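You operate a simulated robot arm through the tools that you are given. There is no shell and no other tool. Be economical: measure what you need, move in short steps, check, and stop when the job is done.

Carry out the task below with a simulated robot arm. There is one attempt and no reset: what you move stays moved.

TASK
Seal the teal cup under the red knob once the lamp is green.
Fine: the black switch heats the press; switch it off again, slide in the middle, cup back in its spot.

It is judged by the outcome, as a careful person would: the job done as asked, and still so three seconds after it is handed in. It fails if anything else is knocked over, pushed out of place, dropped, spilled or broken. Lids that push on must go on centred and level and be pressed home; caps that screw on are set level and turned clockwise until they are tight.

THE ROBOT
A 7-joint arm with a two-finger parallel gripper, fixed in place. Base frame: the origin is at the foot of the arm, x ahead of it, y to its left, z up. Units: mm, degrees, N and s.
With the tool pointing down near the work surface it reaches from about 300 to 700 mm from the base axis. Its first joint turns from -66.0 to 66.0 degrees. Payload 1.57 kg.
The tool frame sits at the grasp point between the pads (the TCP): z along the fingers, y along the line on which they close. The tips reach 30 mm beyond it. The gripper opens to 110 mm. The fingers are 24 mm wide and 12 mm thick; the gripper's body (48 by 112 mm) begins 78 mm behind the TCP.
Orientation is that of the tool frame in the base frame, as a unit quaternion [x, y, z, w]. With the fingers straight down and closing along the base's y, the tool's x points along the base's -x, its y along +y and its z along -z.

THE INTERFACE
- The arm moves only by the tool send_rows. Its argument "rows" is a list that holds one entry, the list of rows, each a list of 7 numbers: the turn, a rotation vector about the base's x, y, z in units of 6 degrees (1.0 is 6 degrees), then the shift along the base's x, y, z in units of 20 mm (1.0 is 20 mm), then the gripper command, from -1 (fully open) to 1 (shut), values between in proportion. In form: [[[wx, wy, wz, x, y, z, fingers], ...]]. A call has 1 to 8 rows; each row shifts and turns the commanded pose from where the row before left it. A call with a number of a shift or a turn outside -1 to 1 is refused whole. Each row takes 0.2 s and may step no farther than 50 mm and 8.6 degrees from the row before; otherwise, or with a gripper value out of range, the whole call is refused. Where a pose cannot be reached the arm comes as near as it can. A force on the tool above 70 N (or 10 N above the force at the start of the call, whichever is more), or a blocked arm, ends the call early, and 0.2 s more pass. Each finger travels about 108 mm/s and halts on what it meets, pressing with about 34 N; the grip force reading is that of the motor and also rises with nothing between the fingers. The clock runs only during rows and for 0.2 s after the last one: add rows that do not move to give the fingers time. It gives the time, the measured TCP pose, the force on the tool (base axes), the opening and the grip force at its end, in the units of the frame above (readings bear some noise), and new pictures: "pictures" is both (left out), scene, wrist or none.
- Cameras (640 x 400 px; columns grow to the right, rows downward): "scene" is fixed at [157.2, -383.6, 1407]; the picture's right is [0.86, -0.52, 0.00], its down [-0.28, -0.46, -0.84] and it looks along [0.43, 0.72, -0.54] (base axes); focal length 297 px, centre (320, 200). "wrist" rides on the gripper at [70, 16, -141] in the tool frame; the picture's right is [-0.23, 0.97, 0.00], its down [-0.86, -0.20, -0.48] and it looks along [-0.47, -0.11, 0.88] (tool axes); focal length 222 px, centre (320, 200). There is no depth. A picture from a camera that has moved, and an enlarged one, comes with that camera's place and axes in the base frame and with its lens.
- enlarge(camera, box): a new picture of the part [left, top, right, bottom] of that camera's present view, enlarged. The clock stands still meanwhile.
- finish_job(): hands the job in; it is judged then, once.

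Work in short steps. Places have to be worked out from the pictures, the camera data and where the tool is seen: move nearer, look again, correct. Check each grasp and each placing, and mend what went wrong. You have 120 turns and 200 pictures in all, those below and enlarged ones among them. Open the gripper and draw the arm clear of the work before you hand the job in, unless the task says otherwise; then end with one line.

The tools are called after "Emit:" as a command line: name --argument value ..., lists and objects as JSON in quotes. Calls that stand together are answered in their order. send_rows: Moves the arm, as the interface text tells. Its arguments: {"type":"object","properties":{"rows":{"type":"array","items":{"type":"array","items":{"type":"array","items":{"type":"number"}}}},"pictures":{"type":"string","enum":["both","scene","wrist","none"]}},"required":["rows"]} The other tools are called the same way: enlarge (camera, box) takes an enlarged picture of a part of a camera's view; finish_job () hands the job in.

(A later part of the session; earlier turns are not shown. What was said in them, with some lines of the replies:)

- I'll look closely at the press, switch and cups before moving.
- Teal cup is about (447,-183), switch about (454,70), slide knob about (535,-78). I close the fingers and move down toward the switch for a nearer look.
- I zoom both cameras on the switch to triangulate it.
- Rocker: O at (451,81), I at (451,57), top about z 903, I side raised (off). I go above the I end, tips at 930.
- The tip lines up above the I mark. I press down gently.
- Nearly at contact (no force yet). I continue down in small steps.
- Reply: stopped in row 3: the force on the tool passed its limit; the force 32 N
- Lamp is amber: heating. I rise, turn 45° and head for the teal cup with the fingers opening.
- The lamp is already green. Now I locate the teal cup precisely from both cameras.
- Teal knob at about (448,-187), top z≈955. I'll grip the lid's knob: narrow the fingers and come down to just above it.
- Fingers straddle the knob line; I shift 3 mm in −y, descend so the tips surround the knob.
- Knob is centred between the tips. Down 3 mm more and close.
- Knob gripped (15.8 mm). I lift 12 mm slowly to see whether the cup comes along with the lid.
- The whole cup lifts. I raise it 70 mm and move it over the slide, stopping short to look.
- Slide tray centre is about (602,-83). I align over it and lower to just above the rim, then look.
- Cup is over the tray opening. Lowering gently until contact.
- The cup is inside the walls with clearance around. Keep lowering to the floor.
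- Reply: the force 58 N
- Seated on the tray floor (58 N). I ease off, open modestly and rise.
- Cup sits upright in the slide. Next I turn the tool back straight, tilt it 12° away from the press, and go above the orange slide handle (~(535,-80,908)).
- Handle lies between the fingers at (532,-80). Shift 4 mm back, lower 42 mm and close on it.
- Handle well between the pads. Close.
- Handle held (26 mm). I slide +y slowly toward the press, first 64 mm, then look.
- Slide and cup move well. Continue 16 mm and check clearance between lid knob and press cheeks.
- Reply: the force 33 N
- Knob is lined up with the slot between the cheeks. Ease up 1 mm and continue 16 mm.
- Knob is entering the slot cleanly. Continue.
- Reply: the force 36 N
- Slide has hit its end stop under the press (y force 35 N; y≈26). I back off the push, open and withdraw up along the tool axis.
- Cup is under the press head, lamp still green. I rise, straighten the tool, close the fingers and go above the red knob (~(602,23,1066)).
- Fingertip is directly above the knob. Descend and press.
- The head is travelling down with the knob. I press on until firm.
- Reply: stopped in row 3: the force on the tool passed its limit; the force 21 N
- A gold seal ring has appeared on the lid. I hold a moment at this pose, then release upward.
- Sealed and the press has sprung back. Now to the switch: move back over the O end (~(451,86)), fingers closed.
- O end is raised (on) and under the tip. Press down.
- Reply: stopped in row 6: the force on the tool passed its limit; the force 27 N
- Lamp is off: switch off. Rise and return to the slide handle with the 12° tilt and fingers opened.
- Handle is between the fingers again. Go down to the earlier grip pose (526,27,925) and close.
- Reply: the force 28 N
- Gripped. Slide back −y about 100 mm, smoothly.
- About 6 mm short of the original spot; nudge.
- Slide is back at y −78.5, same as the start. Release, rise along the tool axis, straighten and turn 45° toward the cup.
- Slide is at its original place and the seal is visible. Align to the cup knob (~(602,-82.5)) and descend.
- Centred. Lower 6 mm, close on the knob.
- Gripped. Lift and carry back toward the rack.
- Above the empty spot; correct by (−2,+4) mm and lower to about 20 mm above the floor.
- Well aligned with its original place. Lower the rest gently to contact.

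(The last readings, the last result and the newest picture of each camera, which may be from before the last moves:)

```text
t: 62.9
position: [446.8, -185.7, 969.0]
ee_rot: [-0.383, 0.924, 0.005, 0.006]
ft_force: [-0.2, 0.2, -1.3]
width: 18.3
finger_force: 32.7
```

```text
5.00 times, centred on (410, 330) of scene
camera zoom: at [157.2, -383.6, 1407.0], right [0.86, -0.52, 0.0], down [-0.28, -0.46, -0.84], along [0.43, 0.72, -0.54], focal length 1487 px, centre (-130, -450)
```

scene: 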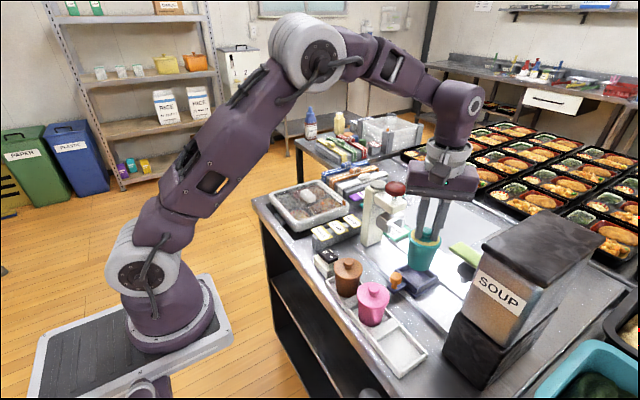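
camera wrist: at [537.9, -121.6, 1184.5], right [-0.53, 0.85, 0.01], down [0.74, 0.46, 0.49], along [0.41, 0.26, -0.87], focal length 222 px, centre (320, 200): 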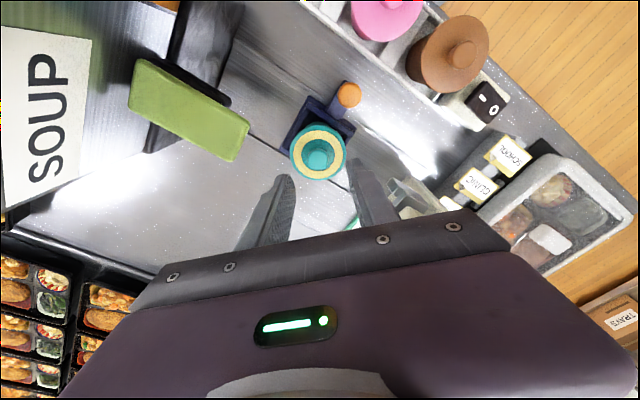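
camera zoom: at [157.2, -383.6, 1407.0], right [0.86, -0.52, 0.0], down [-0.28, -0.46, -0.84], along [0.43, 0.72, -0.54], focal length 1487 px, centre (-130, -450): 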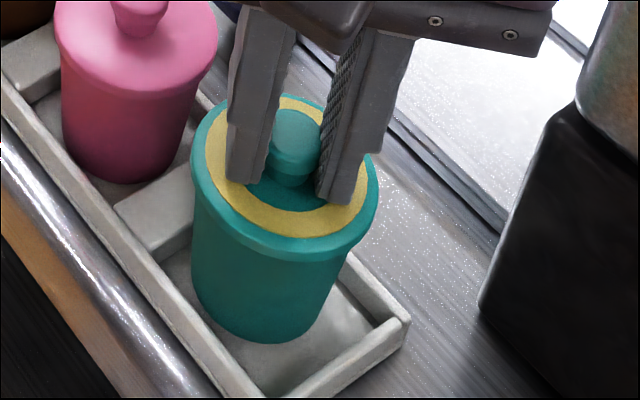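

About 8 mm still to the floor. Continue down slowly with a 1 mm correction.

Emit:
send_rows --rows '[[[0, 0, 0, 0.05, -0.05, -0.2, 1], [0, 0, 0, 0, 0, -0.1, 1], [0, 0, 0, 0, 0, -0.1, 1], [0, 0, 0, 0, 0, 0, 1]]]' --pictures "none"

Emit:
enlarge --camera "scene" --box '[370, 290, 450, 370]'

```text
t: 63.9
position: [448.2, -187.1, 960.2]
ee_rot: [-0.382, 0.924, 0.005, 0.005]
ft_force: [0.1, -0.1, -1.8]
width: 18.5
finger_force: 33.2
```

```text
5.00 times, centred on (410, 330) of scene
camera zoom: at [157.2, -383.6, 1407.0], right [0.86, -0.52, 0.0], down [-0.28, -0.46, -0.84], along [0.43, 0.72, -0.54], focal length 1487 px, centre (-130, -450)
```

zoom: 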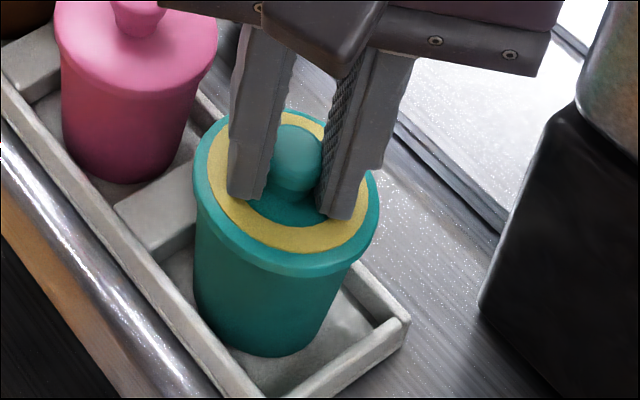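

Almost touching; a couple more mm until contact force shows.

Emit:
send_rows --rows '[[[0, 0, 0, 0, 0, -0.08, 1], [0, 0, 0, 0, 0, -0.08, 1], [0, 0, 0, 0, 0, 0, 1]]]' --pictures "none"

Emit:
enlarge --camera "scene" --box '[370, 290, 450, 370]'

```text
t: 64.7
position: [448.9, -186.1, 957.8]
ee_rot: [-0.383, 0.924, 0.005, 0.006]
ft_force: [-3.4, 2.1, 14.0]
width: 18.3
finger_force: 32.5
```

```text
5.00 times, centred on (410, 330) of scene
camera zoom: at [156.9, -383.5, 1407.1], right [0.86, -0.52, 0.0], down [-0.28, -0.46, -0.84], along [0.43, 0.72, -0.54], focal length 1487 px, centre (-130, -450)
```

zoom: 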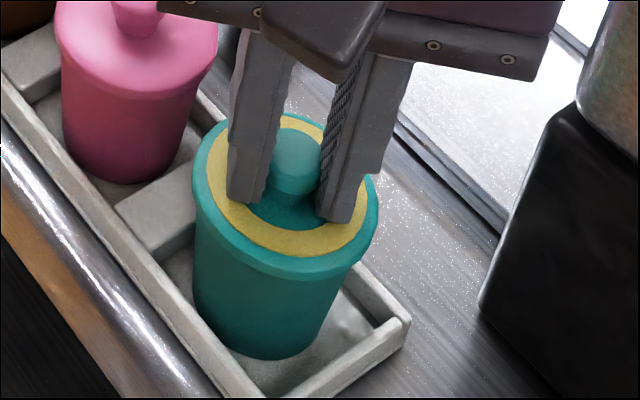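

Contact with the rack floor, cup matching its original outline. Ease, open, and rise clear.

Emit:
send_rows --rows '[[[0, 0, 0, 0, 0, 0.05, 1], [0, 0, 0, 0, 0, 0, 0.3], [0, 0, 0, 0, 0, 0, 0.3], [0, 0, 0, 0, 0, 0.5, 0.3], [0, 0, 0, 0, 0, 1, 0.3], [0, 0, 0, 0, 0, 1, 0.3], [0, 0, 0, 0, 0, 1, 0.3], [0, 0, 0, 0, 0, 1, 0.3]]]' --pictures "none"

Emit:
send_rows --rows '[[[0, 0, 0, -0.5, 0.5, 1, 0], [0, 0, 0, -0.5, 0.8, 1, -0.5], [0, 0, 0, -0.5, 0.8, 1, -1], [0, 0, 0, -0.5, 0.8, 1, -1], [0, 0, 0, -0.5, 0.8, 0.5, -1], [0, 0, 0, 0, 0, 0, -1]]]'

Emit:
enlarge --camera "scene" --box '[300, 160, 480, 380]'

Emit:
enlarge --camera "scene" --box '[370, 290, 450, 370]'

```text
t: 66.5
position: [449.8, -187.3, 1049.3]
ee_rot: [-0.383, 0.924, 0.005, 0.006]
ft_force: [-0.6, -0.4, -0.7]
width: 38.4
finger_force: 0.0
```

```text
t: 67.9
position: [395.8, -111.8, 1139.4]
ee_rot: [-0.382, 0.924, 0.004, 0.006]
ft_force: [0.2, -0.1, -0.2]
width: 110.2
finger_force: 0.1
camera wrist: at [335.6, -152.9, 1279.5], right [-0.53, 0.85, 0.01], down [0.74, 0.46, 0.49], along [0.41, 0.26, -0.87], focal length 222 px, centre (320, 200)
```

scene: 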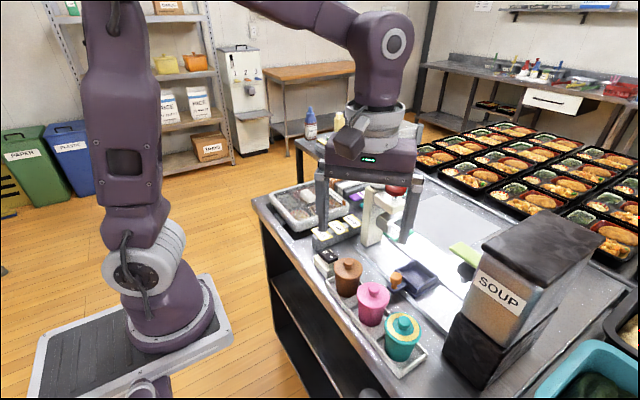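
wrist: 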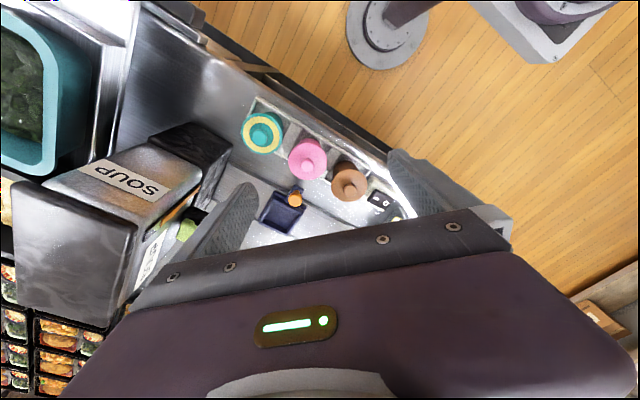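

```text
1.82 times, centred on (390, 270) of scene
camera zoom: at [157.2, -383.6, 1407.0], right [0.86, -0.52, 0.0], down [-0.28, -0.46, -0.84], along [0.43, 0.72, -0.54], focal length 541 px, centre (193, 73)
```

zoom: 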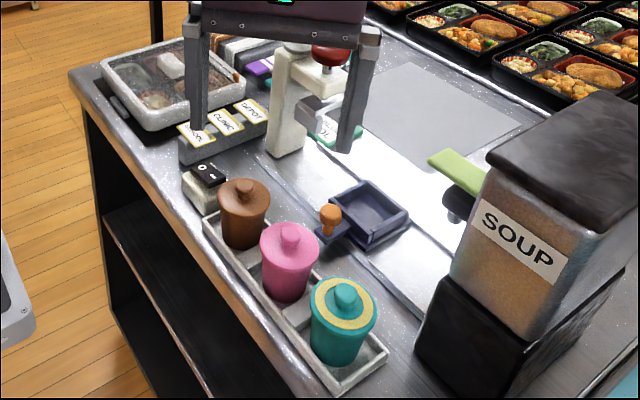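

```text
5.00 times, centred on (410, 330) of scene
camera zoom: at [157.2, -383.6, 1407.0], right [0.86, -0.52, 0.0], down [-0.28, -0.46, -0.84], along [0.43, 0.72, -0.54], focal length 1487 px, centre (-130, -450)
```

zoom: 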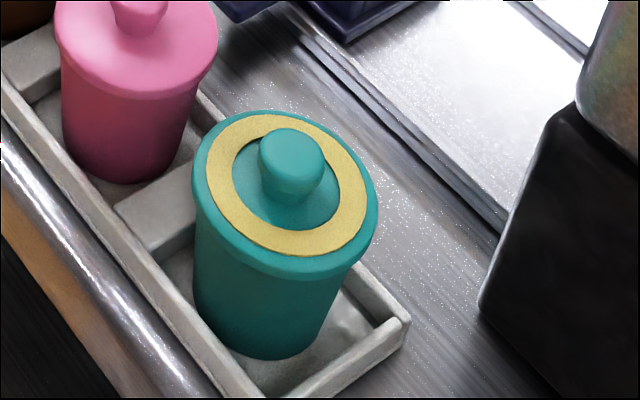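

Cup is back upright in its spot with the seal. One last comparison of the slide and lamp against the starting picture.

Emit:
enlarge --camera "scene" --box '[300, 230, 500, 380]'

Emit:
enlarge --camera "scene" --box '[300, 160, 440, 270]'

```text
2.67 times, centred on (400, 305) of scene
camera zoom: at [157.2, -383.6, 1407.0], right [0.86, -0.52, 0.0], down [-0.28, -0.46, -0.84], along [0.43, 0.72, -0.54], focal length 793 px, centre (107, -80)
```

zoom: 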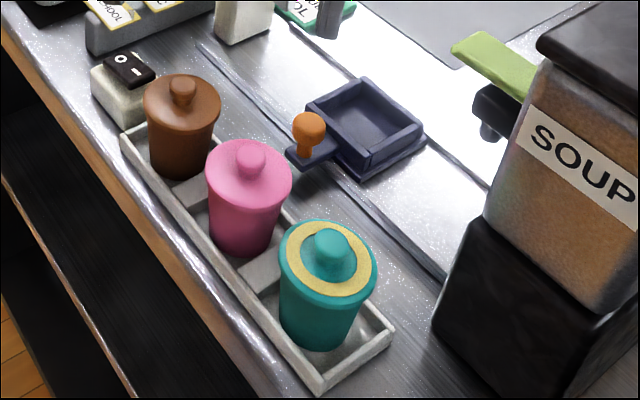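

```text
3.64 times, centred on (370, 215) of scene
camera zoom: at [157.2, -383.6, 1407.0], right [0.86, -0.52, 0.0], down [-0.28, -0.46, -0.84], along [0.43, 0.72, -0.54], focal length 1081 px, centre (138, 146)
```

zoom: 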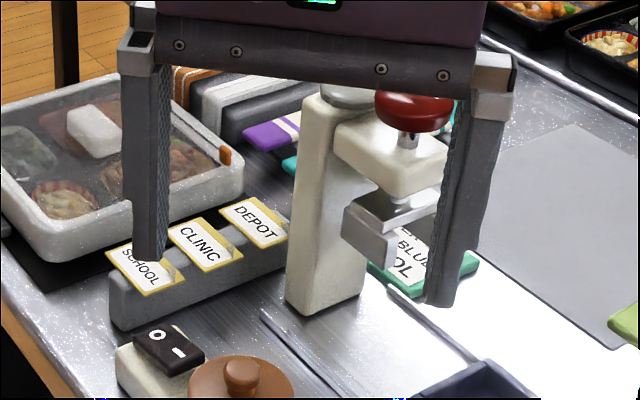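

Everything matches the start: slide in the middle, switch off, lamp dark, sealed cup in its spot, arm clear. Handing in.

Emit:
finish_job

```text
The job is handed in.
```

The teal cup was sealed under the red knob while the lamp was green and is back in its spot; the press is switched off and the slide is in the middle.
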